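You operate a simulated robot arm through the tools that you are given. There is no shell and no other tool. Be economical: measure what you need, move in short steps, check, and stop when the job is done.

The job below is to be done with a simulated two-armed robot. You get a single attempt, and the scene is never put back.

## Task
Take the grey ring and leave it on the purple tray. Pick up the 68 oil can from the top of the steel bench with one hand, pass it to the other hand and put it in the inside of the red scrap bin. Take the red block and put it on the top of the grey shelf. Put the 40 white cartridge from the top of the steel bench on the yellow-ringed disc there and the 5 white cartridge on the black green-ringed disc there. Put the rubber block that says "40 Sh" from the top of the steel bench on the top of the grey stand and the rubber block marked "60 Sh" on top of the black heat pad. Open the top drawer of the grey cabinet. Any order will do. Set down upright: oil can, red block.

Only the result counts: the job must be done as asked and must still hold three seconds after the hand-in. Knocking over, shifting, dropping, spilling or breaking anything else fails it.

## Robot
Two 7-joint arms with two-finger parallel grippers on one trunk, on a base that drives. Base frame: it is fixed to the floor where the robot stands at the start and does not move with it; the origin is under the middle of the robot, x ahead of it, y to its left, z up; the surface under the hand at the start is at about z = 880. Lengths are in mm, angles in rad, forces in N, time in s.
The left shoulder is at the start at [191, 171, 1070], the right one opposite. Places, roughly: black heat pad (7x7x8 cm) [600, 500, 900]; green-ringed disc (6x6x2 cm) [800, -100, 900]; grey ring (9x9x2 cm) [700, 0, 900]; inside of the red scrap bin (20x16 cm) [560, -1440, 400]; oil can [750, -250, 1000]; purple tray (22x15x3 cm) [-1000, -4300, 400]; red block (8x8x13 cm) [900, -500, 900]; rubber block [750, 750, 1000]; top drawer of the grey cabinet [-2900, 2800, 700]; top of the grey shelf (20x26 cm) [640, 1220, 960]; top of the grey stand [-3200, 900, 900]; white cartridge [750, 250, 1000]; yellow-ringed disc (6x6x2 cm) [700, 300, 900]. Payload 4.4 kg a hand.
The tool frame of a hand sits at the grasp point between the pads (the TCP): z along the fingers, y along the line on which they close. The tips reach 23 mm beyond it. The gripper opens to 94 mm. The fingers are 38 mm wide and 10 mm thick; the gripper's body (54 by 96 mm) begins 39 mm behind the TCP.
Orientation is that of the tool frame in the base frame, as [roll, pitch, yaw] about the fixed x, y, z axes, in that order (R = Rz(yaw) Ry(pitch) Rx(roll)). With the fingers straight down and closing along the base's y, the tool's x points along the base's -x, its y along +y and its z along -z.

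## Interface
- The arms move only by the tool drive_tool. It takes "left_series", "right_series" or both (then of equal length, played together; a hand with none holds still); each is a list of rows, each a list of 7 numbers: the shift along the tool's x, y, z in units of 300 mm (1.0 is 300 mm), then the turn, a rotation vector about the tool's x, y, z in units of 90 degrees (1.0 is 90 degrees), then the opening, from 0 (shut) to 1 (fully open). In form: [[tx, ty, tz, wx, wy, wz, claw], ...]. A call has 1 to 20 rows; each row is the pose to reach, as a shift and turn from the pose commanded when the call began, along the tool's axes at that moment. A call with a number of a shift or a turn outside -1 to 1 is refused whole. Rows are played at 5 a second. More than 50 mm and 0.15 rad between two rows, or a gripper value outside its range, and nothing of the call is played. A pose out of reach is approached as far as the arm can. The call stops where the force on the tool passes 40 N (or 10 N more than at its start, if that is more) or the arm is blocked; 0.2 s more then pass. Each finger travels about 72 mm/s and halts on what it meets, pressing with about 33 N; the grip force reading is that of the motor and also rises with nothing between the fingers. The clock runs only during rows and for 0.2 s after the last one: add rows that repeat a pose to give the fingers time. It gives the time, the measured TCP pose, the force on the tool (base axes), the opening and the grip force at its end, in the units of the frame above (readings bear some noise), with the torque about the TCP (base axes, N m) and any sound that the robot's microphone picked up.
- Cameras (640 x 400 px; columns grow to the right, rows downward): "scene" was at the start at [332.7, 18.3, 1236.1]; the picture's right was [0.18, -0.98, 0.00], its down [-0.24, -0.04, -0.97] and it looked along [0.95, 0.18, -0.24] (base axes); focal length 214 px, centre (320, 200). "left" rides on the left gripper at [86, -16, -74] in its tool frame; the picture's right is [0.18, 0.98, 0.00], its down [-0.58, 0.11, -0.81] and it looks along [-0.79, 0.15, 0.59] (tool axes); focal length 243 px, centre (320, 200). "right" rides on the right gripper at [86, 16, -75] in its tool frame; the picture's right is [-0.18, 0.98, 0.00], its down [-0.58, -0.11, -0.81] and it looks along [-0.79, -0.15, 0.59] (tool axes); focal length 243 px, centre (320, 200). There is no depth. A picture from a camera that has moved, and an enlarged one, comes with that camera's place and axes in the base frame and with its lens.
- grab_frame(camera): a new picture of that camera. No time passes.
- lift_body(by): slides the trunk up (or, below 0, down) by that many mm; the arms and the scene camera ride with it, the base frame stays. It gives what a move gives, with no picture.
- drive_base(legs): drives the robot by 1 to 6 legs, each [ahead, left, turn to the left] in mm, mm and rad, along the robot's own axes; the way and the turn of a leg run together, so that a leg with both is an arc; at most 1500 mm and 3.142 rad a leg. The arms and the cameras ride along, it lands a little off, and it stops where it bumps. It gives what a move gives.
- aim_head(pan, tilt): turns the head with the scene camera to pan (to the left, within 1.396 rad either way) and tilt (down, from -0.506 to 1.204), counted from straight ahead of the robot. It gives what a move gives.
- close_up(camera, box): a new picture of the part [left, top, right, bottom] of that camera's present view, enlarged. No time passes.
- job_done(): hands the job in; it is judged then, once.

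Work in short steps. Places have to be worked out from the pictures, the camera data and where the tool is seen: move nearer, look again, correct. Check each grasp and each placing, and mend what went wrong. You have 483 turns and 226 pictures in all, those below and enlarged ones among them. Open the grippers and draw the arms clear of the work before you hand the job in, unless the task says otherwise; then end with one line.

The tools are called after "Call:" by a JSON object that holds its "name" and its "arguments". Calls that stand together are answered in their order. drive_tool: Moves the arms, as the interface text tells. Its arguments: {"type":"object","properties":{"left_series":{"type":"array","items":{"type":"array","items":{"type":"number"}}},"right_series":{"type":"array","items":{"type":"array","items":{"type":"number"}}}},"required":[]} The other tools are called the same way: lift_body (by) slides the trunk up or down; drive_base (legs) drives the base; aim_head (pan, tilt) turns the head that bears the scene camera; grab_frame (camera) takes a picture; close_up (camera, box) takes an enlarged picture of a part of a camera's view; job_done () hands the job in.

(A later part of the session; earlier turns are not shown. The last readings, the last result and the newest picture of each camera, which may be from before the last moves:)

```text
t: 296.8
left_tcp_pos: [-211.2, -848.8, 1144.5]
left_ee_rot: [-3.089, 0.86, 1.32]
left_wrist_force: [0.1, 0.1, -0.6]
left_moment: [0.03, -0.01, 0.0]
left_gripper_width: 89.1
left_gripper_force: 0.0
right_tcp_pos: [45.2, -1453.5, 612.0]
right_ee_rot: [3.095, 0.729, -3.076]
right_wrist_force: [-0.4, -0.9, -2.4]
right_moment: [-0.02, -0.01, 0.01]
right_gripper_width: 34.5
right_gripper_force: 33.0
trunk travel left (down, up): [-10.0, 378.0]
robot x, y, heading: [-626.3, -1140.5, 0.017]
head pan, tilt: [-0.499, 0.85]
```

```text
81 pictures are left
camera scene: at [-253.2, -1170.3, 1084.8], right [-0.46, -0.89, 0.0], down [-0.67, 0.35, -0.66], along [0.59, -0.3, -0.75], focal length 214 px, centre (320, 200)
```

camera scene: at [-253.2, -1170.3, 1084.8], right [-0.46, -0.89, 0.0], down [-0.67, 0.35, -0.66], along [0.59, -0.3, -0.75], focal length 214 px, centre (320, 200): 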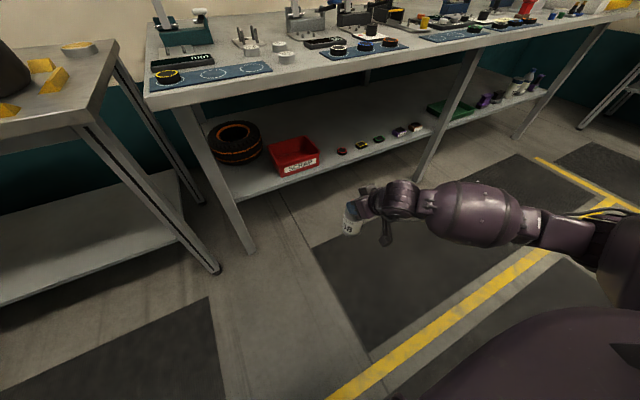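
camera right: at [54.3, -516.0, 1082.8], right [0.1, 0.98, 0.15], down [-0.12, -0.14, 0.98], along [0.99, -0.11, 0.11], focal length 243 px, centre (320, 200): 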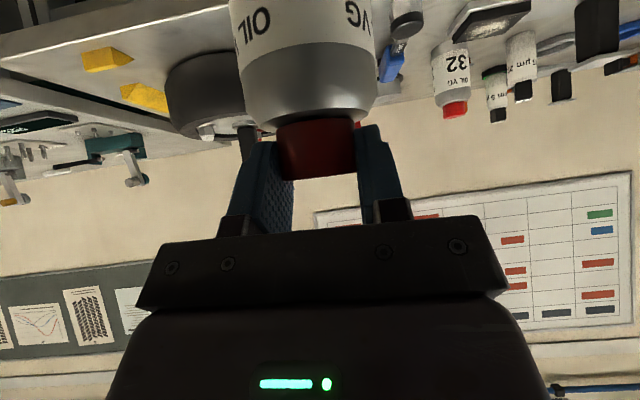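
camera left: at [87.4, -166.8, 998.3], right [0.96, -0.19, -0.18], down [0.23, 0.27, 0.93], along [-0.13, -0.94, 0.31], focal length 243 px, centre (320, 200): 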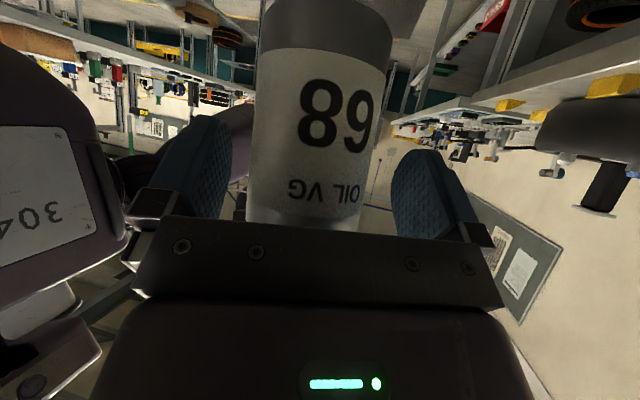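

Upright and steady. Drive forward 400 mm toward the bin and check.

Call:
{"name": "drive_base", "arguments": {"legs": [[400, 0, -0.017]]}}

Call:
{"name": "grab_frame", "arguments": {"camera": "scene"}}

```text
t: 299.3
left_tcp_pos: [193.2, -853.1, 1143.9]
left_ee_rot: [-3.09, 0.861, 1.298]
left_wrist_force: [0.3, 0.3, -0.3]
left_moment: [-0.02, 0.02, -0.02]
left_gripper_width: 89.4
left_gripper_force: 0.0
right_tcp_pos: [437.4, -1464.1, 612.6]
right_ee_rot: [3.094, 0.731, -3.096]
right_wrist_force: [-3.5, -0.7, -2.6]
right_moment: [-0.02, 0.43, 0.01]
right_gripper_width: 34.4
right_gripper_force: 33.2
trunk travel left (down, up): [-10.0, 378.0]
robot x, y, heading: [-224.2, -1135.7, -0.0]
head pan, tilt: [-0.499, 0.85]
```

```text
80 pictures are left
camera scene: at [145.3, -1173.9, 1084.9], right [-0.48, -0.88, 0.0], down [-0.66, 0.36, -0.66], along [0.58, -0.32, -0.75], focal length 214 px, centre (320, 200)
```

scene: 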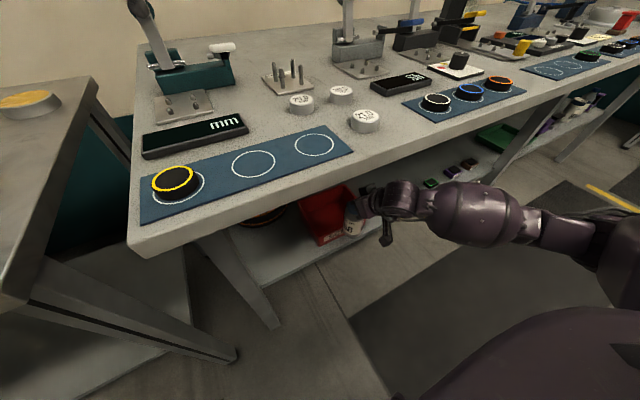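

A small contact force at the can's bottom: it may be touching the bin rim. I zoom in.

Call:
{"name": "close_up", "arguments": {"camera": "scene", "box": [270, 160, 430, 280]}}

Call:
{"name": "grab_frame", "arguments": {"camera": "right"}}

```text
3.33 times, centred on (350, 220) of scene
camera zoom: at [145.3, -1173.9, 1084.9], right [-0.48, -0.88, 0.0], down [-0.66, 0.36, -0.66], along [0.58, -0.32, -0.75], focal length 715 px, centre (220, 133)
```

zoom: 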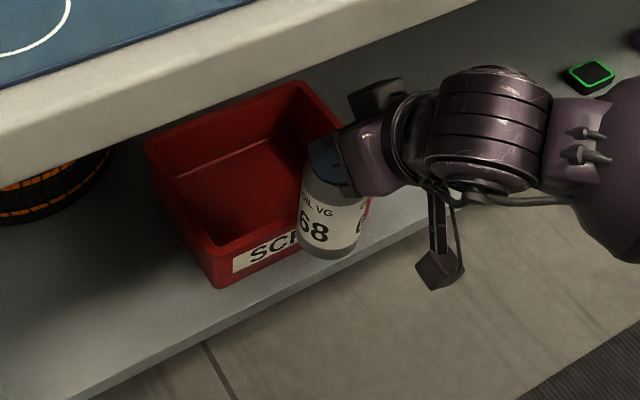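

```text
78 pictures are left
camera right: at [323.0, -1455.7, 610.7], right [0.06, 0.99, 0.16], down [-0.09, -0.15, 0.98], along [0.99, -0.08, 0.08], focal length 243 px, centre (320, 200)
```

right: 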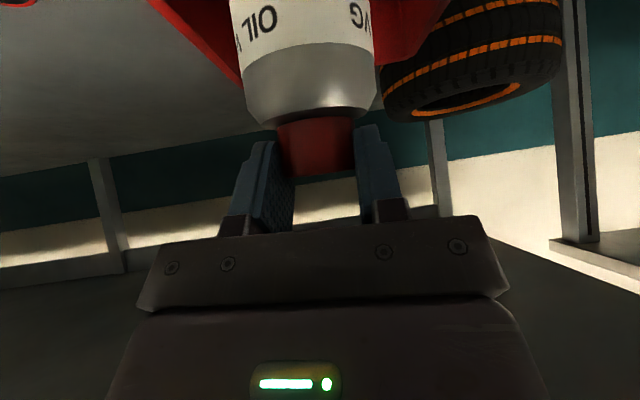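

The rim is higher than I took it (≈480). Back off 25 mm, raise 24 mm, then go in.

Call:
{"name": "drive_base", "arguments": {"legs": [[-25, 0, 0]]}}

Call:
{"name": "drive_tool", "arguments": {"right_series": [[-0.027, 0, -0.03, 0, 0, 0, 0], [-0.054, 0, -0.06, 0, 0, 0, 0], [-0.054, 0, -0.06, 0, 0, 0, 0]]}}

Call:
{"name": "grab_frame", "arguments": {"camera": "right"}}

```text
t: 300.1
left_tcp_pos: [167.9, -853.3, 1144.6]
left_ee_rot: [-3.091, 0.86, 1.299]
left_wrist_force: [0.4, -0.1, 0.9]
left_moment: [-0.02, -0.04, 0.01]
left_gripper_width: 89.3
left_gripper_force: 0.0
right_tcp_pos: [414.3, -1463.1, 612.0]
right_ee_rot: [3.096, 0.73, -3.097]
right_wrist_force: [-0.2, 0.0, -3.2]
right_moment: [-0.01, 0.04, 0.0]
right_gripper_width: 34.5
right_gripper_force: 32.9
trunk travel left (down, up): [-10.0, 378.0]
robot x, y, heading: [-248.8, -1134.1, 0.002]
head pan, tilt: [-0.499, 0.85]
```

```text
t: 300.9
left_tcp_pos: [168.5, -854.1, 1144.2]
left_ee_rot: [-3.089, 0.86, 1.299]
left_wrist_force: [0.0, 0.6, -0.1]
left_moment: [-0.01, 0.0, -0.01]
left_gripper_width: 89.1
left_gripper_force: 0.1
right_tcp_pos: [413.5, -1463.6, 635.7]
right_ee_rot: [3.096, 0.729, -3.095]
right_wrist_force: [0.0, -0.3, -2.2]
right_moment: [0.04, -0.01, -0.01]
right_gripper_width: 34.5
right_gripper_force: 32.9
trunk travel left (down, up): [-10.0, 378.0]
robot x, y, heading: [-247.3, -1137.8, 0.0]
head pan, tilt: [-0.499, 0.85]
```

```text
77 pictures are left
camera right: at [298.3, -1456.4, 635.1], right [0.06, 0.99, 0.16], down [-0.09, -0.15, 0.98], along [0.99, -0.08, 0.08], focal length 243 px, centre (320, 200)
```

right: 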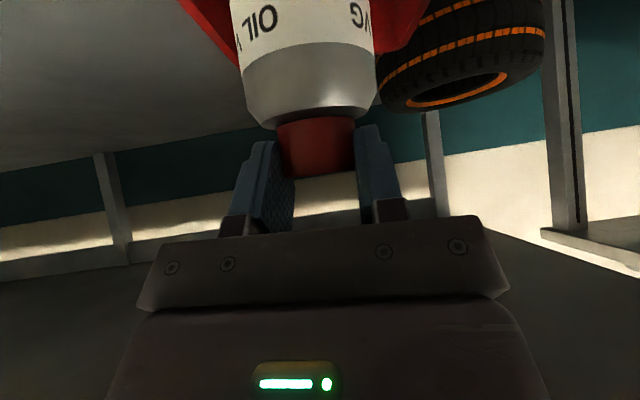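

No slip. Drive in 132 mm.

Call:
{"name": "drive_base", "arguments": {"legs": [[66, 0, 0], [66, 5, 0]]}}

Call:
{"name": "close_up", "arguments": {"camera": "scene", "box": [240, 160, 440, 310]}}

```text
t: 302.7
left_tcp_pos: [292.3, -848.9, 1147.2]
left_ee_rot: [-3.099, 0.842, 1.31]
left_wrist_force: [-0.1, 0.0, 0.0]
left_moment: [-0.01, 0.01, 0.01]
left_gripper_width: 89.3
left_gripper_force: 0.1
right_tcp_pos: [546.0, -1455.8, 636.2]
right_ee_rot: [3.089, 0.732, -3.092]
right_wrist_force: [0.5, -0.5, -2.4]
right_moment: [0.0, -0.01, -0.01]
right_gripper_width: 34.6
right_gripper_force: 33.6
trunk travel left (down, up): [-10.0, 378.0]
robot x, y, heading: [-118.2, -1132.4, 0.009]
head pan, tilt: [-0.499, 0.85]
stopped in leg 2: the robot was blocked; the commanded pose is now the measured one
```

```text
2.67 times, centred on (340, 235) of scene
camera zoom: at [249.5, -1169.9, 1086.1], right [-0.47, -0.88, 0.0], down [-0.66, 0.36, -0.66], along [0.58, -0.31, -0.75], focal length 572 px, centre (267, 107)
```

zoom: 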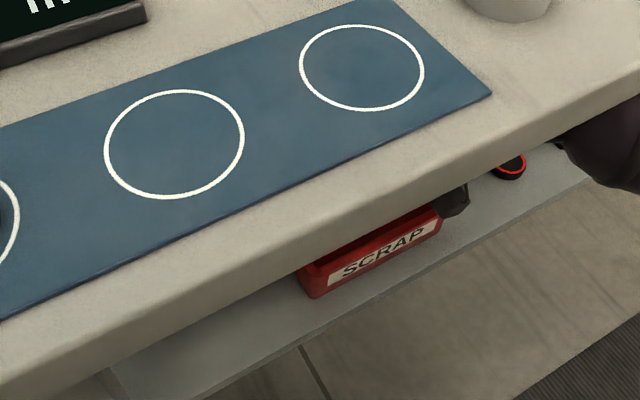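

I'm at the target x (546), but something blocked. The left arm pose twitched, so I check the left side.

Call:
{"name": "aim_head", "arguments": {"pan": 0.9, "tilt": 0.6}}

Call:
{"name": "grab_frame", "arguments": {"camera": "scene"}}

```text
t: 304.2
left_tcp_pos: [293.7, -850.1, 1149.0]
left_ee_rot: [-3.098, 0.844, 1.308]
left_wrist_force: [-0.2, -0.1, 0.2]
left_moment: [0.03, 0.01, 0.01]
left_gripper_width: 89.5
left_gripper_force: 0.1
right_tcp_pos: [545.2, -1455.6, 639.4]
right_ee_rot: [3.09, 0.734, -3.092]
right_wrist_force: [0.6, -1.1, -2.8]
right_moment: [-0.02, 0.04, -0.03]
right_gripper_width: 34.4
right_gripper_force: 32.8
trunk travel left (down, up): [-10.0, 378.0]
robot x, y, heading: [-120.6, -1131.3, 0.005]
head pan, tilt: [0.901, 0.6]
```

```text
75 pictures are left
camera scene: at [234.3, -1063.2, 1107.7], right [0.79, -0.62, 0.0], down [-0.34, -0.44, -0.83], along [0.51, 0.65, -0.56], focal length 214 px, centre (320, 200)
```

scene: 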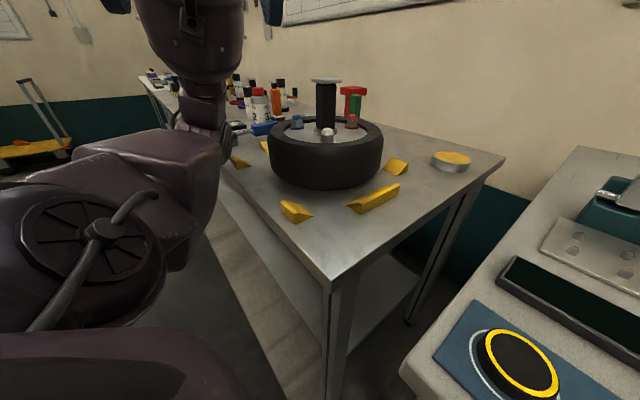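

The left elbow touches the first bench's front edge (no objects disturbed). Back off 12 mm and lower the can into the bin.

Call:
{"name": "drive_base", "arguments": {"legs": [[-12, 0, 0]]}}

Call:
{"name": "drive_tool", "arguments": {"right_series": [[0.08, 0, 0.09, 0, 0, 0, 0], [0.15, 0, 0.168, 0, 0, 0, 0], [0.2, 0, 0.224, 0, 0, 0, 0], [0.2, 0, 0.224, 0, 0, 0, 0]]}}

```text
t: 305.0
left_tcp_pos: [287.7, -846.0, 1143.8]
left_ee_rot: [-3.087, 0.856, 1.313]
left_wrist_force: [0.1, 0.2, 0.9]
left_moment: [-0.03, 0.03, -0.01]
left_gripper_width: 89.6
left_gripper_force: 0.1
right_tcp_pos: [536.0, -1454.0, 635.6]
right_ee_rot: [3.095, 0.73, -3.089]
right_wrist_force: [0.4, -0.5, -2.7]
right_moment: [0.0, 0.03, 0.01]
right_gripper_width: 34.7
right_gripper_force: 33.2
trunk travel left (down, up): [-10.0, 378.0]
robot x, y, heading: [-134.4, -1131.3, 0.005]
head pan, tilt: [0.901, 0.6]
```

```text
t: 306.0
left_tcp_pos: [285.9, -846.7, 1145.5]
left_ee_rot: [-3.091, 0.851, 1.31]
left_wrist_force: [-0.4, -0.5, -0.3]
left_moment: [0.01, -0.02, 0.03]
left_gripper_width: 89.3
left_gripper_force: 0.0
right_tcp_pos: [534.7, -1451.8, 547.0]
right_ee_rot: [3.095, 0.731, -3.089]
right_wrist_force: [-1.4, 1.9, 3.6]
right_moment: [0.07, 0.05, 0.01]
right_gripper_width: 34.6
right_gripper_force: 33.2
trunk travel left (down, up): [-10.0, 378.0]
robot x, y, heading: [-130.9, -1131.1, 0.008]
head pan, tilt: [0.901, 0.6]
```

Contact force (+6 N) at z=547: the can touches the bin floor (everything is ~22 mm higher than I assumed). I check with the wrist camera.

Call:
{"name": "grab_frame", "arguments": {"camera": "right"}}

Call:
{"name": "aim_head", "arguments": {"pan": -0.75, "tilt": 0.95}}

Call:
{"name": "grab_frame", "arguments": {"camera": "scene"}}

```text
74 pictures are left
camera right: at [420.0, -1444.7, 544.9], right [0.05, 0.99, 0.16], down [-0.09, -0.15, 0.98], along [0.99, -0.07, 0.09], focal length 243 px, centre (320, 200)
```

right: 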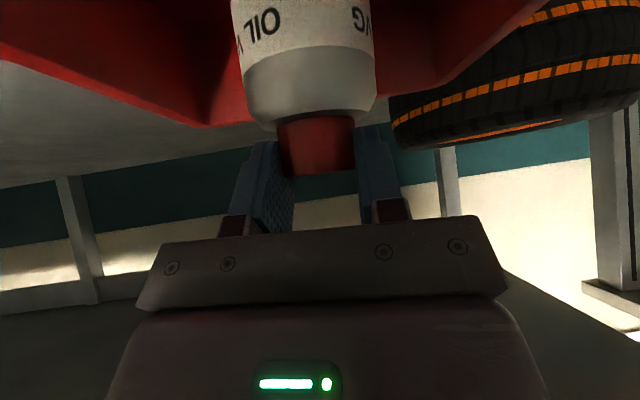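

```text
t: 307.7
left_tcp_pos: [285.8, -845.8, 1144.3]
left_ee_rot: [-3.091, 0.855, 1.31]
left_wrist_force: [0.2, -0.1, 0.2]
left_moment: [0.02, -0.02, 0.0]
left_gripper_width: 89.2
left_gripper_force: 0.0
right_tcp_pos: [534.9, -1450.6, 546.1]
right_ee_rot: [3.093, 0.731, -3.089]
right_wrist_force: [-0.8, 0.9, 6.5]
right_moment: [0.02, -0.17, 0.01]
right_gripper_width: 34.6
right_gripper_force: 32.5
trunk travel left (down, up): [-10.0, 378.0]
robot x, y, heading: [-130.3, -1133.8, 0.007]
head pan, tilt: [-0.75, 0.949]
```

```text
73 pictures are left
camera scene: at [225.6, -1178.6, 1077.6], right [-0.68, -0.74, 0.0], down [-0.6, 0.55, -0.58], along [0.43, -0.39, -0.81], focal length 214 px, centre (320, 200)
```

scene: 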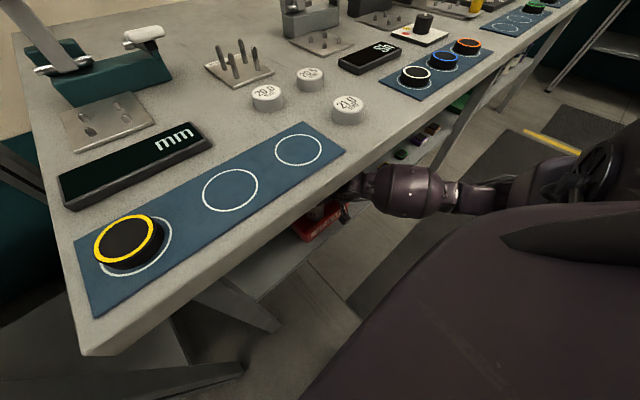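

Can sits inside the bin walls with ~6 N on the floor. Release and withdraw along the tool axis.

Call:
{"name": "drive_tool", "arguments": {"right_series": [[0, 0, 0, 0, 0, 0, 0.2], [0, 0, 0, 0, 0, 0, 0.45], [0, 0, 0, 0, 0, 0, 0.62], [0, 0, 0, 0, 0, 0, 0.62], [0, 0, -0.06, 0, 0, 0, 0.62], [0, 0, -0.16, 0, 0, 0, 0.62], [0, 0, -0.26, 0, 0, 0, 0.62], [0, 0, -0.26, 0, 0, 0, 0.62]]}}

Call:
{"name": "grab_frame", "arguments": {"camera": "right"}}

```text
t: 309.5
left_tcp_pos: [286.9, -846.0, 1145.7]
left_ee_rot: [-3.091, 0.852, 1.31]
left_wrist_force: [-0.5, -0.6, 0.5]
left_moment: [-0.02, 0.0, 0.02]
left_gripper_width: 89.4
left_gripper_force: 0.1
right_tcp_pos: [484.0, -1457.1, 602.4]
right_ee_rot: [3.096, 0.728, -3.088]
right_wrist_force: [0.9, -0.2, 0.3]
right_moment: [0.0, 0.03, -0.04]
right_gripper_width: 58.5
right_gripper_force: 0.0
trunk travel left (down, up): [-10.0, 378.0]
robot x, y, heading: [-130.0, -1130.9, 0.011]
head pan, tilt: [-0.75, 0.949]
```

```text
72 pictures are left
camera right: at [368.2, -1449.8, 601.7], right [0.06, 0.99, 0.16], down [-0.09, -0.15, 0.98], along [0.99, -0.07, 0.08], focal length 243 px, centre (320, 200)
```

right: 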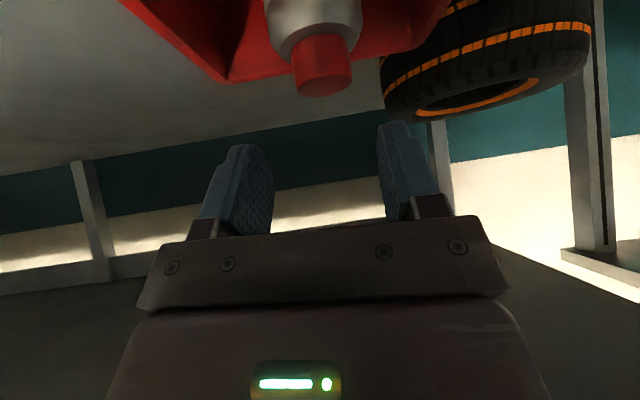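

The can stands upright in the bin. Back out and verify from a distance.

Call:
{"name": "drive_base", "arguments": {"legs": [[-450, 0, 0]]}}

Call:
{"name": "lift_body", "arguments": {"by": 120}}

Call:
{"name": "aim_head", "arguments": {"pan": -0.4, "tilt": 0.6}}

Call:
{"name": "close_up", "arguments": {"camera": "scene", "box": [220, 120, 420, 270]}}

```text
t: 312.2
left_tcp_pos: [-159.6, -849.4, 1145.4]
left_ee_rot: [-3.09, 0.853, 1.313]
left_wrist_force: [0.1, 0.9, 0.4]
left_moment: [-0.01, -0.02, -0.03]
left_gripper_width: 89.4
left_gripper_force: 0.0
right_tcp_pos: [39.6, -1457.3, 603.0]
right_ee_rot: [3.094, 0.73, -3.088]
right_wrist_force: [0.0, 0.4, 0.1]
right_moment: [0.01, 0.0, 0.0]
right_gripper_width: 58.2
right_gripper_force: 0.0
trunk travel left (down, up): [-10.0, 378.0]
robot x, y, heading: [-573.8, -1134.9, 0.006]
head pan, tilt: [-0.75, 0.949]
```

```text
t: 313.7
left_tcp_pos: [-157.2, -848.7, 1262.8]
left_ee_rot: [-3.084, 0.855, 1.316]
left_wrist_force: [1.0, 0.9, -0.3]
left_moment: [0.0, 0.02, -0.04]
left_gripper_width: 89.3
left_gripper_force: 0.1
right_tcp_pos: [37.5, -1459.1, 721.4]
right_ee_rot: [3.094, 0.727, -3.089]
right_wrist_force: [0.3, -0.7, -0.2]
right_moment: [-0.01, -0.01, 0.0]
right_gripper_width: 58.1
right_gripper_force: 0.0
trunk travel left (down, up): [-130.0, 258.0]
robot x, y, heading: [-575.6, -1137.6, 0.006]
head pan, tilt: [-0.75, 0.949]
```

```text
t: 314.5
left_tcp_pos: [-159.9, -848.5, 1265.2]
left_ee_rot: [-3.089, 0.853, 1.314]
left_wrist_force: [0.2, -0.4, -0.4]
left_moment: [0.0, 0.01, 0.03]
left_gripper_width: 89.5
left_gripper_force: 0.0
right_tcp_pos: [39.2, -1459.9, 723.0]
right_ee_rot: [3.094, 0.731, -3.087]
right_wrist_force: [0.5, 0.1, 0.3]
right_moment: [0.01, -0.03, -0.02]
right_gripper_width: 58.2
right_gripper_force: 0.0
trunk travel left (down, up): [-130.0, 258.0]
robot x, y, heading: [-572.5, -1133.1, 0.01]
head pan, tilt: [-0.4, 0.6]
```

```text
2.67 times, centred on (320, 195) of scene
camera zoom: at [-293.8, -1167.0, 1253.6], right [-0.38, -0.92, 0.0], down [-0.52, 0.22, -0.82], along [0.76, -0.32, -0.57], focal length 572 px, centre (320, 213)
```

zoom: 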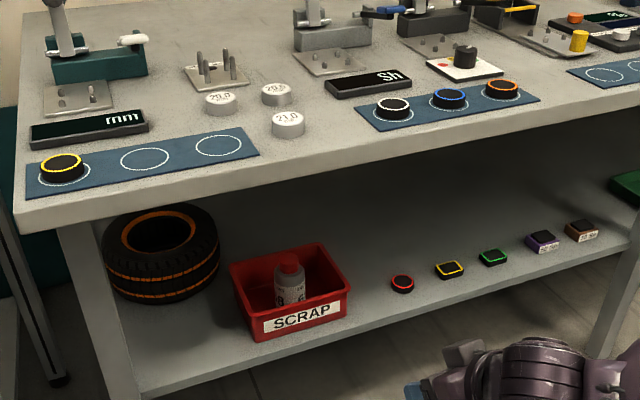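

Oil can done. Now restore both hands to neutral (straight down).

Call:
{"name": "drive_tool", "arguments": {"right_series": [[-0.05, 0, -0.13, 0, 0.07, 0, 0.62], [-0.1, 0, -0.27, 0, 0.15, 0, 0.62], [-0.155, 0, -0.41, 0, 0.23, 0, 0.62], [-0.205, 0, -0.55, 0, 0.31, 0, 0.8], [-0.26, 0, -0.7, 0, 0.39, 0, 1], [-0.31, 0, -0.84, 0, 0.465, 0, 1], [-0.31, 0, -0.84, 0, 0.465, 0, 1]], "left_series": [[0, 0, 0, 0, 0.09, 0, 1], [0, 0, 0, 0, 0.18, 0, 1], [0, 0, 0, 0, 0.27, 0, 1], [0, 0, 0, 0, 0.36, 0, 1], [0, 0, 0, 0, 0.45, 0, 1], [0, 0, 0, 0, 0.543, 0, 1], [0, 0, 0, 0, 0.543, 0, 1]]}}

Call:
{"name": "drive_tool", "arguments": {"right_series": [[0.02, 0.03, -0.05, 0, 0, 0, 1], [0.04, 0.06, -0.1, 0, 0, 0, 1], [0.06, 0.09, -0.15, 0, 0, 0, 1], [0.09, 0.12, -0.2, 0, 0, 0, 1], [0.12, 0.15, -0.25, 0, 0, 0, 1], [0.15, 0.18, -0.3, 0, 0, 0, 1], [0.18, 0.21, -0.35, 0, 0, 0, 1], [0.2, 0.24, -0.4, 0, 0, 0, 1], [0.22, 0.27, -0.45, 0, 0, 0, 1], [0.24, 0.3, -0.5, 0, 0, 0, 1], [0.24, 0.3, -0.55, 0, 0, 0, 1]], "left_series": [[0, 0, 0, 0, 0, -0.091, 1], [0, 0, 0, 0, 0, -0.182, 1], [0, 0, 0, 0, 0, -0.273, 1], [0, 0, 0, 0, 0, -0.364, 1], [0, 0, 0, 0, 0, -0.455, 1], [0, 0, 0, 0, 0, -0.546, 1], [0, 0, 0, 0, 0, -0.637, 1], [0, 0, 0, 0, 0, -0.728, 1], [0, 0, 0, 0, 0, -0.819, 1], [0, 0, 0, 0, 0, -0.91, 1], [0, 0, 0, 0, 0, -1.0, 1]]}}

```text
t: 316.1
left_tcp_pos: [-159.4, -849.6, 1265.1]
left_ee_rot: [-3.11, -0.001, 1.276]
left_wrist_force: [0.4, 0.2, 0.2]
left_moment: [-0.02, 0.0, 0.01]
left_gripper_width: 93.9
left_gripper_force: 0.0
right_tcp_pos: [-62.0, -1476.6, 974.2]
right_ee_rot: [3.105, -0.002, -3.057]
right_wrist_force: [-0.8, 0.0, -0.1]
right_moment: [0.0, -0.01, -0.02]
right_gripper_width: 93.7
right_gripper_force: 0.0
trunk travel left (down, up): [-130.0, 258.0]
robot x, y, heading: [-574.1, -1132.7, 0.012]
head pan, tilt: [-0.4, 0.6]
```

```text
t: 318.5
left_tcp_pos: [-158.5, -848.6, 1263.2]
left_ee_rot: [-3.141, -0.034, 2.847]
left_wrist_force: [0.4, 0.6, -0.4]
left_moment: [-0.03, -0.01, 0.02]
left_gripper_width: 94.1
left_gripper_force: 0.1
right_tcp_pos: [-138.6, -1397.6, 1141.1]
right_ee_rot: [3.108, -0.001, -3.058]
right_wrist_force: [0.0, 0.3, -1.6]
right_moment: [0.03, 0.0, 0.02]
right_gripper_width: 94.1
right_gripper_force: 0.0
trunk travel left (down, up): [-130.0, 258.0]
robot x, y, heading: [-576.1, -1132.3, 0.015]
head pan, tilt: [-0.4, 0.6]
```

Fix residual tilts, then drive in front of the red block.

Call:
{"name": "drive_tool", "arguments": {"right_series": [[0, 0, 0, 0.021, 0, 0.053, 1], [0, 0, 0, 0.021, 0, 0.053, 1], [0, 0, -0.15, 0.021, 0, 0.053, 1], [0, 0, -0.3, 0.021, 0, 0.053, 1]], "left_series": [[0, 0, 0, 0, -0.01, -0.06, 1], [0, 0, 0, 0, -0.0216, -0.125, 1], [0, 0, 0, 0, -0.0216, -0.187, 1], [0, 0, 0, 0, -0.0216, -0.187, 1]]}}

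Call:
{"name": "drive_base", "arguments": {"legs": [[0, 485, -0.012], [575, 0, 0]]}}

Call:
{"name": "aim_head", "arguments": {"pan": 0.15, "tilt": 0.55}}

Call:
{"name": "grab_frame", "arguments": {"camera": "scene"}}

```text
t: 319.5
left_tcp_pos: [-161.9, -849.5, 1265.0]
left_ee_rot: [3.138, 0.002, 3.14]
left_wrist_force: [0.0, -0.6, 0.8]
left_moment: [-0.02, -0.01, 0.03]
left_gripper_width: 93.8
left_gripper_force: 0.0
right_tcp_pos: [-137.5, -1402.2, 1231.4]
right_ee_rot: [3.139, 0.0, -3.139]
right_wrist_force: [-0.3, 0.4, -0.5]
right_moment: [0.0, -0.03, 0.0]
right_gripper_width: 94.1
right_gripper_force: 0.1
trunk travel left (down, up): [-130.0, 258.0]
robot x, y, heading: [-576.9, -1135.3, 0.012]
head pan, tilt: [-0.4, 0.6]
```

```text
t: 327.2
left_tcp_pos: [430.5, -368.8, 1264.4]
left_ee_rot: [3.136, 0.002, 3.131]
left_wrist_force: [-0.1, 0.1, 0.2]
left_moment: [-0.02, 0.02, -0.04]
left_gripper_width: 94.0
left_gripper_force: 0.0
right_tcp_pos: [446.6, -922.8, 1229.2]
right_ee_rot: [3.14, -0.004, 3.134]
right_wrist_force: [-0.2, 1.2, -1.0]
right_moment: [0.03, 0.02, 0.0]
right_gripper_width: 94.2
right_gripper_force: 0.0
trunk travel left (down, up): [-130.0, 258.0]
robot x, y, heading: [10.7, -649.5, -0.002]
head pan, tilt: [-0.4, 0.6]
```

```text
t: 328.2
left_tcp_pos: [430.3, -369.9, 1264.6]
left_ee_rot: [3.137, -0.001, 3.13]
left_wrist_force: [-0.7, 0.3, 0.7]
left_moment: [-0.01, 0.01, -0.01]
left_gripper_width: 94.2
left_gripper_force: 0.1
right_tcp_pos: [447.9, -923.6, 1229.6]
right_ee_rot: [3.141, -0.001, 3.135]
right_wrist_force: [0.2, 1.0, 0.7]
right_moment: [-0.02, -0.03, 0.0]
right_gripper_width: 94.1
right_gripper_force: 0.0
trunk travel left (down, up): [-130.0, 258.0]
robot x, y, heading: [9.7, -649.9, 0.001]
head pan, tilt: [0.15, 0.55]
```

```text
70 pictures are left
camera scene: at [300.6, -638.0, 1258.2], right [0.15, -0.99, 0.0], down [-0.52, -0.08, -0.85], along [0.84, 0.13, -0.52], focal length 214 px, centre (320, 200)
```

scene: 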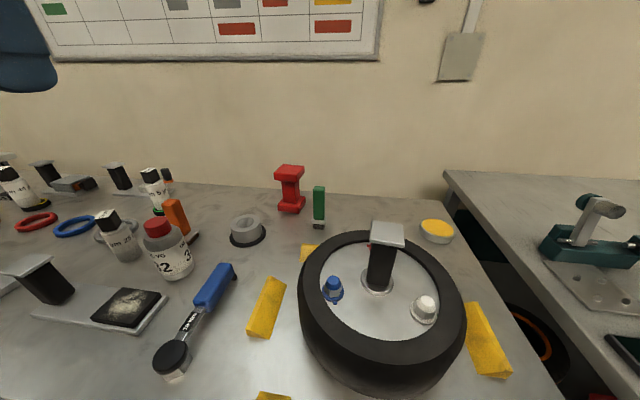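

Red block at about (860, −460), top z≈1007. Move the left hand over it.

Call:
{"name": "drive_tool", "arguments": {"left_series": [[-0.15, -0.03, 0.03, 0, 0, 0, 1], [-0.3, -0.06, 0.06, 0, 0, 0, 1], [-0.45, -0.1, 0.1, 0, 0, 0, 1], [-0.6, -0.14, 0.15, 0, 0, 0, 1], [-0.75, -0.18, 0.2, 0, 0, 0, 1], [-0.9, -0.22, 0.26, 0, 0, 0, 1]]}}

Call:
{"name": "drive_tool", "arguments": {"left_series": [[-0.14, -0.03, 0.08, 0, 0, 0, 1], [-0.28, -0.06, 0.16, 0, 0, 0, 1], [-0.42, -0.09, 0.24, 0, 0, 0, 1], [-0.5, -0.09, 0.27, 0, 0, 0, 1], [-0.5, -0.09, 0.27, 0, 0, 0, 1]]}}

Call:
{"name": "close_up", "arguments": {"camera": "left", "box": [200, 0, 440, 200]}}

Call:
{"name": "close_up", "arguments": {"camera": "scene", "box": [230, 120, 390, 240]}}

```text
t: 329.6
left_tcp_pos: [703.4, -439.3, 1182.5]
left_ee_rot: [3.136, -0.002, 3.129]
left_wrist_force: [-1.1, -0.4, 0.4]
left_moment: [-0.01, 0.05, 0.02]
left_gripper_width: 94.0
left_gripper_force: 0.1
right_tcp_pos: [450.5, -923.9, 1229.2]
right_ee_rot: [3.14, -0.003, 3.135]
right_wrist_force: [0.1, -0.1, -0.2]
right_moment: [0.01, 0.03, -0.02]
right_gripper_width: 93.8
right_gripper_force: 0.1
trunk travel left (down, up): [-130.0, 258.0]
robot x, y, heading: [10.4, -652.6, -0.003]
head pan, tilt: [0.15, 0.55]
```

```text
t: 330.8
left_tcp_pos: [847.1, -467.2, 1103.1]
left_ee_rot: [3.136, 0.002, 3.128]
left_wrist_force: [-0.1, 0.0, 0.4]
left_moment: [-0.02, -0.01, -0.02]
left_gripper_width: 94.1
left_gripper_force: 0.0
right_tcp_pos: [447.6, -923.4, 1230.9]
right_ee_rot: [3.141, 0.0, 3.134]
right_wrist_force: [-0.8, 0.2, 0.5]
right_moment: [0.02, 0.0, -0.01]
right_gripper_width: 93.8
right_gripper_force: 0.1
trunk travel left (down, up): [-130.0, 258.0]
robot x, y, heading: [13.9, -653.4, -0.004]
head pan, tilt: [0.15, 0.55]
```

```text
2.00 times, centred on (320, 100) of left
camera zoom: at [761.1, -481.6, 1178.8], right [-0.17, 0.99, 0.0], down [0.58, 0.1, 0.81], along [0.8, 0.14, -0.59], focal length 485 px, centre (320, 400)
```

zoom: 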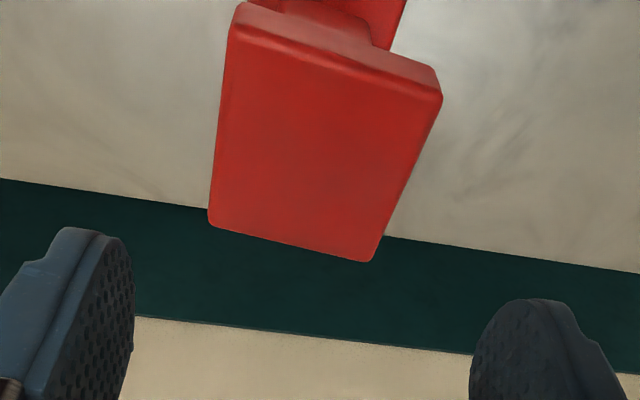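

```text
3.33 times, centred on (310, 180) of scene
camera zoom: at [300.1, -637.9, 1258.4], right [0.15, -0.99, 0.0], down [-0.52, -0.08, -0.85], along [0.84, 0.13, -0.52], focal length 715 px, centre (353, 267)
```

zoom: 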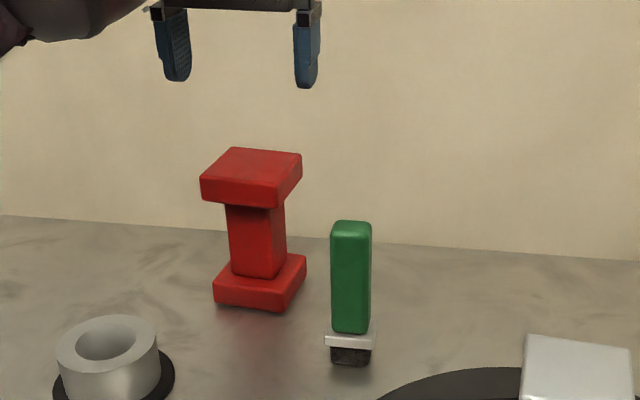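

Flange ≈66×66 mm, turned 5°. Align, descend to z≈995 and grip the top flange.

Call:
{"name": "drive_tool", "arguments": {"left_series": [[-0.012, -0.003, 0.06, 0, 0, 0.055, 1], [-0.012, -0.003, 0.15, 0, 0, 0.055, 1], [-0.012, -0.003, 0.25, 0, 0, 0.055, 1], [-0.012, -0.003, 0.36, 0, 0, 0.055, 1], [-0.012, -0.003, 0.36, 0, 0, 0.055, 0.5], [-0.012, -0.003, 0.36, 0, 0, 0.055, 0], [-0.012, -0.003, 0.36, 0, 0, 0.055, 0], [-0.012, -0.003, 0.36, 0, 0, 0.055, 0]]}}

Call:
{"name": "close_up", "arguments": {"camera": "scene", "box": [230, 100, 390, 220]}}

```text
t: 332.6
left_tcp_pos: [854.2, -467.1, 995.7]
left_ee_rot: [3.136, 0.0, 3.042]
left_wrist_force: [0.8, 0.3, 0.0]
left_moment: [-0.03, -0.04, -0.02]
left_gripper_width: 69.8
left_gripper_force: 32.9
right_tcp_pos: [448.7, -922.7, 1228.4]
right_ee_rot: [3.139, -0.002, 3.135]
right_wrist_force: [-0.4, -0.6, -0.1]
right_moment: [-0.01, -0.02, 0.0]
right_gripper_width: 94.0
right_gripper_force: 0.0
trunk travel left (down, up): [-130.0, 258.0]
robot x, y, heading: [13.2, -651.7, -0.005]
head pan, tilt: [0.15, 0.55]
```

```text
3.33 times, centred on (310, 160) of scene
camera zoom: at [301.1, -637.9, 1258.0], right [0.15, -0.99, 0.0], down [-0.52, -0.08, -0.85], along [0.84, 0.13, -0.52], focal length 715 px, centre (353, 333)
```

zoom: 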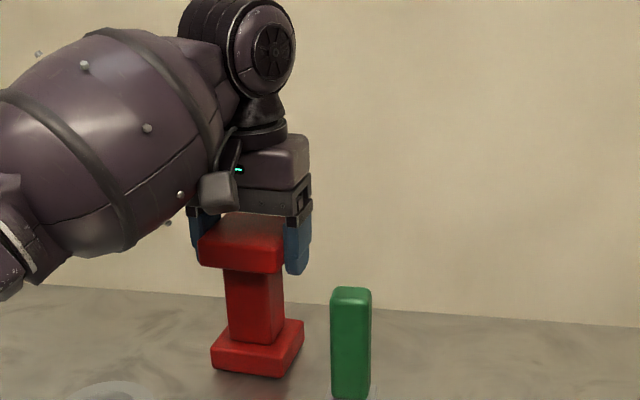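

Gripped (70 mm). Lift 60 mm, then retract while rising.

Call:
{"name": "drive_tool", "arguments": {"left_series": [[0, 0, -0.07, 0, 0, 0, 0], [0, 0, -0.2, 0, 0, 0, 0], [0.12, -0.012, -0.28, 0, 0, 0, 0], [0.26, -0.026, -0.33, 0, 0, 0, 0], [0.4, -0.04, -0.38, 0, 0, 0, 0], [0.55, -0.055, -0.42, 0, 0, 0, 0], [0.7, -0.07, -0.46, 0, 0, 0, 0], [0.85, -0.085, -0.5, 0, 0, 0, 0], [0.99, -0.1, -0.56, 0, 0, 0, 0], [0.99, -0.1, -0.68, 0, 0, 0, 0]]}}

Call:
{"name": "grab_frame", "arguments": {"camera": "scene"}}

```text
t: 334.8
left_tcp_pos: [552.1, -469.7, 1201.9]
left_ee_rot: [3.136, 0.002, 3.041]
left_wrist_force: [-0.2, -0.6, -5.2]
left_moment: [-0.01, 0.01, -0.01]
left_gripper_width: 69.9
left_gripper_force: 32.7
right_tcp_pos: [447.8, -923.7, 1231.1]
right_ee_rot: [3.14, 0.0, 3.134]
right_wrist_force: [-0.5, 0.4, 0.3]
right_moment: [0.02, -0.01, -0.04]
right_gripper_width: 93.7
right_gripper_force: 0.0
trunk travel left (down, up): [-130.0, 258.0]
robot x, y, heading: [10.4, -653.1, -0.004]
head pan, tilt: [0.15, 0.55]
```

```text
66 pictures are left
camera scene: at [299.8, -638.3, 1258.5], right [0.15, -0.99, 0.0], down [-0.52, -0.08, -0.85], along [0.84, 0.13, -0.52], focal length 214 px, centre (320, 200)
```

scene: 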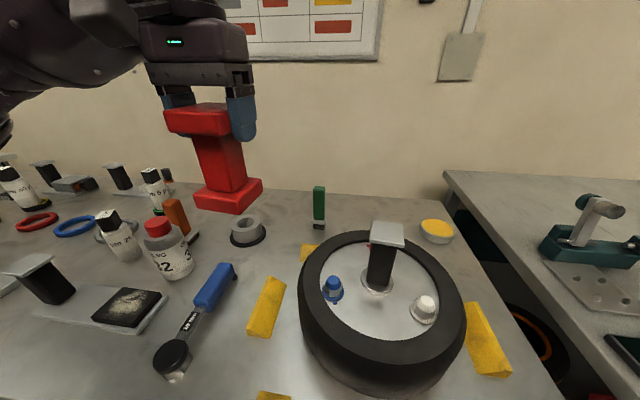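

Held. Back off and drive left toward the grey shelf; then look.

Call:
{"name": "drive_base", "arguments": {"legs": [[-350, 0, 0], [0, 1300, 0.004]]}}

Call:
{"name": "aim_head", "arguments": {"pan": 0.35, "tilt": 0.5}}

Call:
{"name": "grab_frame", "arguments": {"camera": "scene"}}

```text
t: 348.3
left_tcp_pos: [208.7, 833.7, 1200.1]
left_ee_rot: [3.136, 0.0, 3.037]
left_wrist_force: [0.6, 0.8, -4.8]
left_moment: [-0.02, 0.01, 0.02]
left_gripper_width: 70.2
left_gripper_force: 32.9
right_tcp_pos: [100.0, 379.6, 1230.2]
right_ee_rot: [3.14, -0.002, 3.13]
right_wrist_force: [-0.2, -0.2, -0.2]
right_moment: [0.0, -0.02, -0.03]
right_gripper_width: 94.2
right_gripper_force: 0.1
trunk travel left (down, up): [-130.0, 258.0]
robot x, y, heading: [-335.1, 653.8, -0.004]
head pan, tilt: [0.15, 0.55]
```

```text
t: 349.1
left_tcp_pos: [207.9, 832.1, 1201.3]
left_ee_rot: [3.135, -0.001, 3.036]
left_wrist_force: [-0.2, -1.1, -4.8]
left_moment: [0.01, 0.01, 0.02]
left_gripper_width: 69.9
left_gripper_force: 32.7
right_tcp_pos: [100.9, 379.1, 1228.5]
right_ee_rot: [3.139, 0.0, 3.129]
right_wrist_force: [-0.4, -0.1, -0.2]
right_moment: [-0.02, -0.01, 0.0]
right_gripper_width: 94.1
right_gripper_force: 0.1
trunk travel left (down, up): [-130.0, 258.0]
robot x, y, heading: [-335.7, 650.4, -0.002]
head pan, tilt: [0.351, 0.499]
```

```text
65 pictures are left
camera scene: at [-48.5, 683.1, 1262.6], right [0.34, -0.94, 0.0], down [-0.45, -0.16, -0.88], along [0.83, 0.3, -0.48], focal length 214 px, centre (320, 200)
```

scene: 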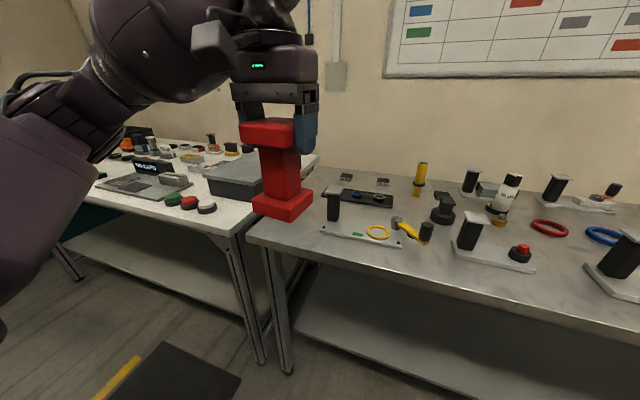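

The shelf is on the white table. Drive 380 mm further left and look again.

Call:
{"name": "drive_base", "arguments": {"legs": [[0, 385, 0]]}}

Call:
{"name": "aim_head", "arguments": {"pan": 0.05, "tilt": 0.5}}

Call:
{"name": "grab_frame", "arguments": {"camera": "scene"}}

```text
t: 353.0
left_tcp_pos: [213.5, 1221.1, 1200.6]
left_ee_rot: [3.137, 0.0, 3.034]
left_wrist_force: [0.2, 0.7, -4.4]
left_moment: [-0.01, -0.01, 0.01]
left_gripper_width: 69.8
left_gripper_force: 32.9
right_tcp_pos: [103.4, 768.1, 1230.1]
right_ee_rot: [3.14, -0.002, 3.125]
right_wrist_force: [0.2, -0.9, -0.3]
right_moment: [-0.03, -0.02, 0.03]
right_gripper_width: 94.2
right_gripper_force: 0.2
trunk travel left (down, up): [-130.0, 258.0]
robot x, y, heading: [-332.8, 1043.1, -0.005]
head pan, tilt: [0.351, 0.499]
```

```text
t: 353.8
left_tcp_pos: [212.0, 1220.7, 1200.6]
left_ee_rot: [3.137, -0.001, 3.033]
left_wrist_force: [0.2, 0.8, -5.4]
left_moment: [0.02, -0.01, 0.02]
left_gripper_width: 69.6
left_gripper_force: 32.8
right_tcp_pos: [102.8, 768.3, 1230.1]
right_ee_rot: [3.139, -0.003, 3.124]
right_wrist_force: [0.1, -0.4, -0.6]
right_moment: [-0.01, 0.01, 0.02]
right_gripper_width: 94.2
right_gripper_force: 0.0
trunk travel left (down, up): [-130.0, 258.0]
robot x, y, heading: [-335.5, 1042.7, -0.011]
head pan, tilt: [0.051, 0.499]
```

```text
64 pictures are left
camera scene: at [-40.0, 1045.6, 1262.6], right [0.04, -1.0, 0.0], down [-0.48, -0.02, -0.88], along [0.88, 0.04, -0.48], focal length 214 px, centre (320, 200)
```

scene: 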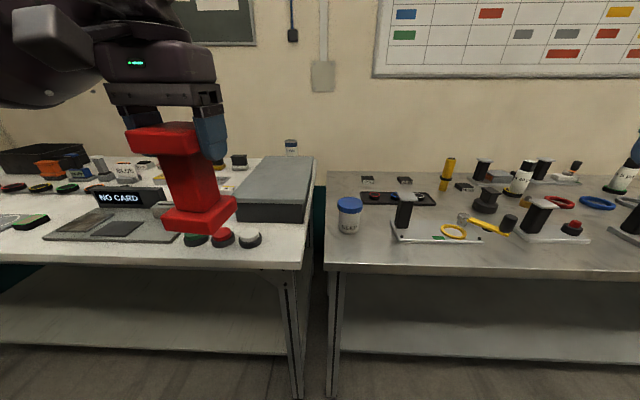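

Shelf top spans x≈480–930, y≈1111–1311 at z≈960. Drive forward 335 mm.

Call:
{"name": "drive_base", "arguments": {"legs": [[335, 0, 0.008]]}}

Call:
{"name": "drive_tool", "arguments": {"left_series": [[-0.1, 0.0, 0.03, 0, 0, 0, 0], [-0.2, 0.0, 0.08, 0, 0, 0, 0], [-0.28, 0.0, 0.16, 0, 0, 0, 0], [-0.3, 0.0, 0.28, 0, 0, 0, 0], [-0.3, 0.0, 0.28, 0, 0, 0, 0]]}}

Call:
{"name": "grab_frame", "arguments": {"camera": "scene"}}

Call:
{"name": "grab_frame", "arguments": {"camera": "left"}}

```text
t: 356.1
left_tcp_pos: [551.2, 1221.9, 1200.9]
left_ee_rot: [3.135, 0.0, 3.039]
left_wrist_force: [0.3, -0.5, -4.6]
left_moment: [0.01, -0.02, -0.01]
left_gripper_width: 70.1
left_gripper_force: 33.5
right_tcp_pos: [443.7, 767.6, 1229.4]
right_ee_rot: [3.14, -0.001, 3.13]
right_wrist_force: [-0.4, -0.2, 0.2]
right_moment: [0.03, 0.01, -0.02]
right_gripper_width: 94.0
right_gripper_force: 0.0
trunk travel left (down, up): [-130.0, 258.0]
robot x, y, heading: [7.7, 1040.1, -0.003]
head pan, tilt: [0.051, 0.499]
```

```text
t: 357.2
left_tcp_pos: [639.3, 1211.3, 1119.4]
left_ee_rot: [3.136, 0.002, 3.039]
left_wrist_force: [-0.1, 0.2, -4.3]
left_moment: [0.04, -0.02, 0.01]
left_gripper_width: 70.0
left_gripper_force: 32.8
right_tcp_pos: [443.0, 767.0, 1230.0]
right_ee_rot: [3.139, 0.001, 3.13]
right_wrist_force: [0.0, -0.5, 1.0]
right_moment: [0.0, -0.02, -0.07]
right_gripper_width: 94.3
right_gripper_force: 0.0
trunk travel left (down, up): [-130.0, 258.0]
robot x, y, heading: [9.2, 1040.2, -0.002]
head pan, tilt: [0.051, 0.499]
```

```text
63 pictures are left
camera scene: at [298.2, 1044.5, 1263.0], right [0.05, -1.0, 0.0], down [-0.48, -0.02, -0.88], along [0.88, 0.04, -0.48], focal length 214 px, centre (320, 200)
```

scene: 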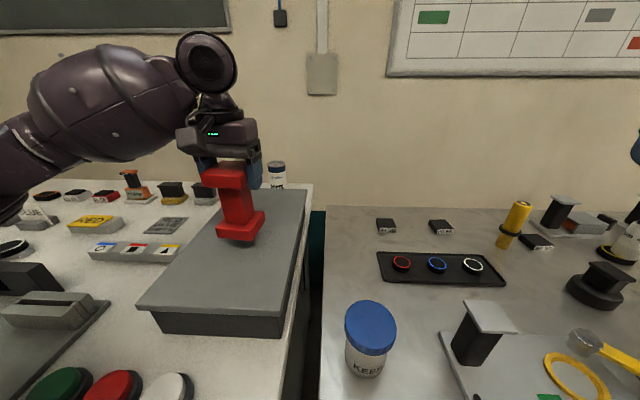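

```text
62 pictures are left
camera left: at [551.7, 1205.1, 1194.2], right [-0.08, 1.0, 0.0], down [0.59, 0.05, 0.81], along [0.8, 0.07, -0.59], focal length 243 px, centre (320, 200)
```

left: 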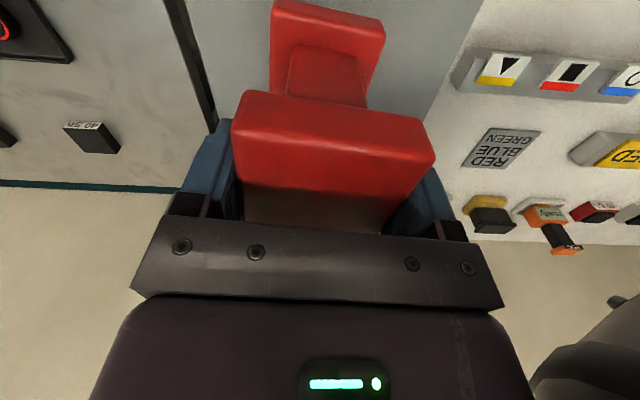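

Over the shelf. Lower to near contact, then creep.

Call:
{"name": "drive_tool", "arguments": {"left_series": [[0, 0, 0.06, 0, 0, 0, 0], [0, 0, 0.11, 0, 0, 0, 0], [0, 0, 0.125, 0, 0, 0, 0], [0, 0, 0.133, 0, 0, 0, 0], [0, 0, 0.133, 0, 0, 0, 0]]}}

Call:
{"name": "drive_tool", "arguments": {"left_series": [[0, 0, 0.005, 0, 0, 0, 0], [0, 0, 0.01, 0, 0, 0, 0], [0, 0, 0.015, 0, 0, 0, 0], [0, 0, 0.015, 0, 0, 0, 0]]}}

```text
t: 358.4
left_tcp_pos: [639.1, 1211.3, 1079.9]
left_ee_rot: [3.138, 0.008, 3.041]
left_wrist_force: [2.9, -0.1, 26.6]
left_moment: [-0.4, -0.07, 0.37]
left_gripper_width: 69.5
left_gripper_force: 33.3
right_tcp_pos: [439.9, 766.8, 1232.3]
right_ee_rot: [3.141, 0.003, 3.131]
right_wrist_force: [0.7, -0.5, 0.5]
right_moment: [-0.02, 0.0, 0.06]
right_gripper_width: 94.0
right_gripper_force: 0.1
trunk travel left (down, up): [-130.0, 258.0]
robot x, y, heading: [8.6, 1039.5, -0.005]
head pan, tilt: [0.051, 0.499]
```

```text
t: 359.4
left_tcp_pos: [638.8, 1212.3, 1074.3]
left_ee_rot: [3.137, 0.003, 3.038]
left_wrist_force: [0.8, 0.4, 26.4]
left_moment: [-0.31, 0.03, -0.01]
left_gripper_width: 69.8
left_gripper_force: 32.9
right_tcp_pos: [440.7, 767.2, 1230.7]
right_ee_rot: [3.14, 0.002, 3.13]
right_wrist_force: [-0.5, -0.2, 0.6]
right_moment: [-0.05, 0.0, 0.0]
right_gripper_width: 94.2
right_gripper_force: 0.0
trunk travel left (down, up): [-130.0, 258.0]
robot x, y, heading: [6.8, 1040.0, -0.005]
head pan, tilt: [0.051, 0.499]
```

Firmly in contact. Ease up slightly, open, and rise.

Call:
{"name": "drive_tool", "arguments": {"left_series": [[0, 0, -0.01, 0, 0, 0, 0], [0, 0, -0.012, 0, 0, 0, 0.8], [0, 0, -0.012, 0, 0, 0, 1], [0, 0, -0.012, 0, 0, 0, 1], [0, 0, -0.1, 0, 0, 0, 1], [0, 0, -0.24, 0, 0, 0, 1], [0.1, 0, -0.36, 0, 0, 0, 1], [0.22, 0, -0.42, 0, 0, 0, 1]]}}

Call:
{"name": "grab_frame", "arguments": {"camera": "scene"}}

```text
t: 361.2
left_tcp_pos: [571.3, 1219.5, 1198.9]
left_ee_rot: [3.136, 0.001, 3.039]
left_wrist_force: [-0.8, -0.4, 0.2]
left_moment: [0.01, 0.0, 0.0]
left_gripper_width: 94.1
left_gripper_force: 0.0
right_tcp_pos: [442.1, 767.8, 1230.4]
right_ee_rot: [3.14, 0.001, 3.131]
right_wrist_force: [-0.2, 0.8, -0.6]
right_moment: [0.03, -0.02, 0.03]
right_gripper_width: 93.7
right_gripper_force: 0.1
trunk travel left (down, up): [-130.0, 258.0]
robot x, y, heading: [7.0, 1037.4, -0.007]
head pan, tilt: [0.051, 0.499]
```

```text
61 pictures are left
camera scene: at [297.6, 1044.6, 1263.1], right [0.05, -1.0, 0.0], down [-0.48, -0.02, -0.88], along [0.88, 0.04, -0.48], focal length 214 px, centre (320, 200)
```

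scene: 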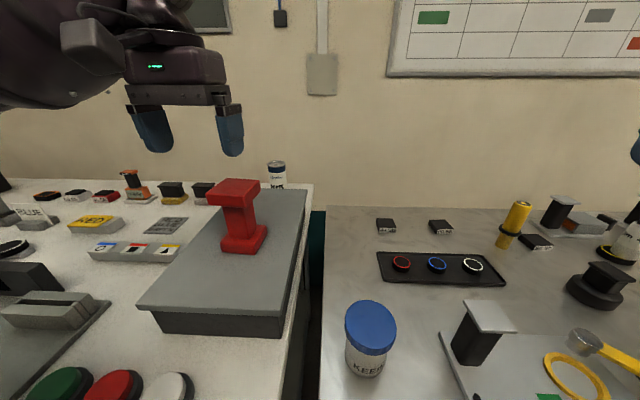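

Red block placed. Now the 60 Sh rubber block at ≈(824, 715): raise trunk a bit, shift the base right, and bring the right hand above it.

Call:
{"name": "lift_body", "arguments": {"by": 40}}

Call:
{"name": "drive_base", "arguments": {"legs": [[0, -160, 0.006]]}}

Call:
{"name": "drive_tool", "arguments": {"right_series": [[-0.13, 0.04, 0.08, 0, 0, 0, 0.8], [-0.26, 0.08, 0.16, 0, 0, 0, 0.8], [-0.39, 0.12, 0.24, 0, 0, 0, 0.8], [-0.52, 0.16, 0.32, 0, 0, 0, 0.8], [-0.65, 0.2, 0.4, 0, 0, 0, 0.8], [-0.78, 0.24, 0.48, 0, 0, 0, 0.8], [-0.9, 0.28, 0.56, 0, 0, 0, 0.8]]}}

```text
t: 362.1
left_tcp_pos: [576.8, 1218.9, 1234.8]
left_ee_rot: [3.135, -0.006, 3.039]
left_wrist_force: [0.8, -0.1, -1.0]
left_moment: [0.01, 0.07, -0.04]
left_gripper_width: 93.9
left_gripper_force: 0.2
right_tcp_pos: [446.1, 767.8, 1267.9]
right_ee_rot: [3.141, -0.004, 3.133]
right_wrist_force: [0.1, -0.5, -0.4]
right_moment: [0.0, 0.01, -0.02]
right_gripper_width: 94.3
right_gripper_force: 0.1
trunk travel left (down, up): [-170.0, 218.0]
robot x, y, heading: [10.1, 1039.7, 0.002]
head pan, tilt: [0.051, 0.499]
```

```text
t: 364.1
left_tcp_pos: [572.6, 1057.8, 1238.7]
left_ee_rot: [3.137, 0.0, 3.041]
left_wrist_force: [1.0, -0.9, 0.8]
left_moment: [0.02, 0.01, 0.0]
left_gripper_width: 94.1
left_gripper_force: 0.1
right_tcp_pos: [443.3, 606.3, 1269.0]
right_ee_rot: [3.14, 0.0, 3.134]
right_wrist_force: [-0.5, 0.0, -0.3]
right_moment: [-0.02, -0.01, -0.03]
right_gripper_width: 94.1
right_gripper_force: 0.1
trunk travel left (down, up): [-170.0, 218.0]
robot x, y, heading: [6.6, 882.0, -0.009]
head pan, tilt: [0.051, 0.499]
```

```text
t: 365.7
left_tcp_pos: [574.0, 1058.0, 1236.8]
left_ee_rot: [3.136, -0.002, 3.04]
left_wrist_force: [-0.4, 0.1, -0.1]
left_moment: [0.03, 0.02, 0.01]
left_gripper_width: 94.0
left_gripper_force: 0.1
right_tcp_pos: [713.4, 687.8, 1100.7]
right_ee_rot: [3.139, -0.002, 3.133]
right_wrist_force: [-0.5, -0.1, 0.4]
right_moment: [0.0, 0.03, 0.01]
right_gripper_width: 75.3
right_gripper_force: 0.1
trunk travel left (down, up): [-170.0, 218.0]
robot x, y, heading: [7.5, 881.5, -0.006]
head pan, tilt: [0.051, 0.499]
```

Continue to above the 60 Sh block and look.

Call:
{"name": "drive_tool", "arguments": {"right_series": [[-0.12, 0.03, 0.1, 0, 0, 0, 0.8], [-0.24, 0.06, 0.2, 0, 0, 0, 0.8], [-0.36, 0.09, 0.3, 0, 0, 0, 0.8], [-0.36, 0.09, 0.37, 0, 0, 0, 0.8], [-0.36, 0.09, 0.37, 0, 0, 0, 0.8]]}}

Call:
{"name": "close_up", "arguments": {"camera": "right", "box": [200, 0, 440, 200]}}

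```text
t: 366.9
left_tcp_pos: [573.3, 1058.9, 1238.8]
left_ee_rot: [3.136, 0.002, 3.041]
left_wrist_force: [0.5, -0.3, 0.5]
left_moment: [-0.01, 0.0, -0.04]
left_gripper_width: 93.8
left_gripper_force: 0.0
right_tcp_pos: [821.5, 714.6, 992.7]
right_ee_rot: [3.14, -0.001, 3.132]
right_wrist_force: [0.2, 0.2, -0.1]
right_moment: [-0.02, 0.0, 0.0]
right_gripper_width: 75.4
right_gripper_force: 0.1
trunk travel left (down, up): [-170.0, 218.0]
robot x, y, heading: [7.7, 878.3, -0.002]
head pan, tilt: [0.051, 0.499]
```

```text
2.00 times, centred on (320, 100) of right
camera zoom: at [735.5, 730.7, 1067.5], right [0.19, 0.98, 0.0], down [0.58, -0.12, 0.81], along [0.79, -0.15, -0.59], focal length 485 px, centre (320, 400)
```

zoom: 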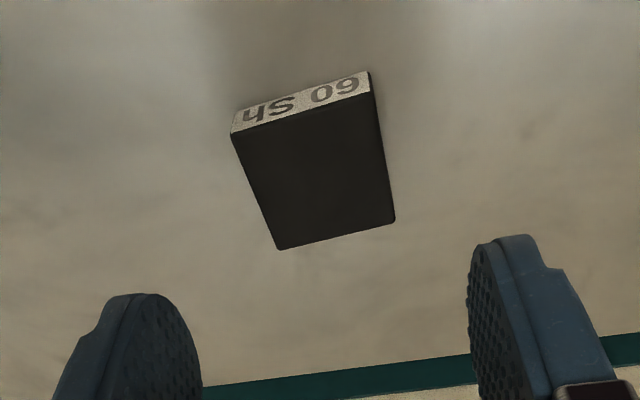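

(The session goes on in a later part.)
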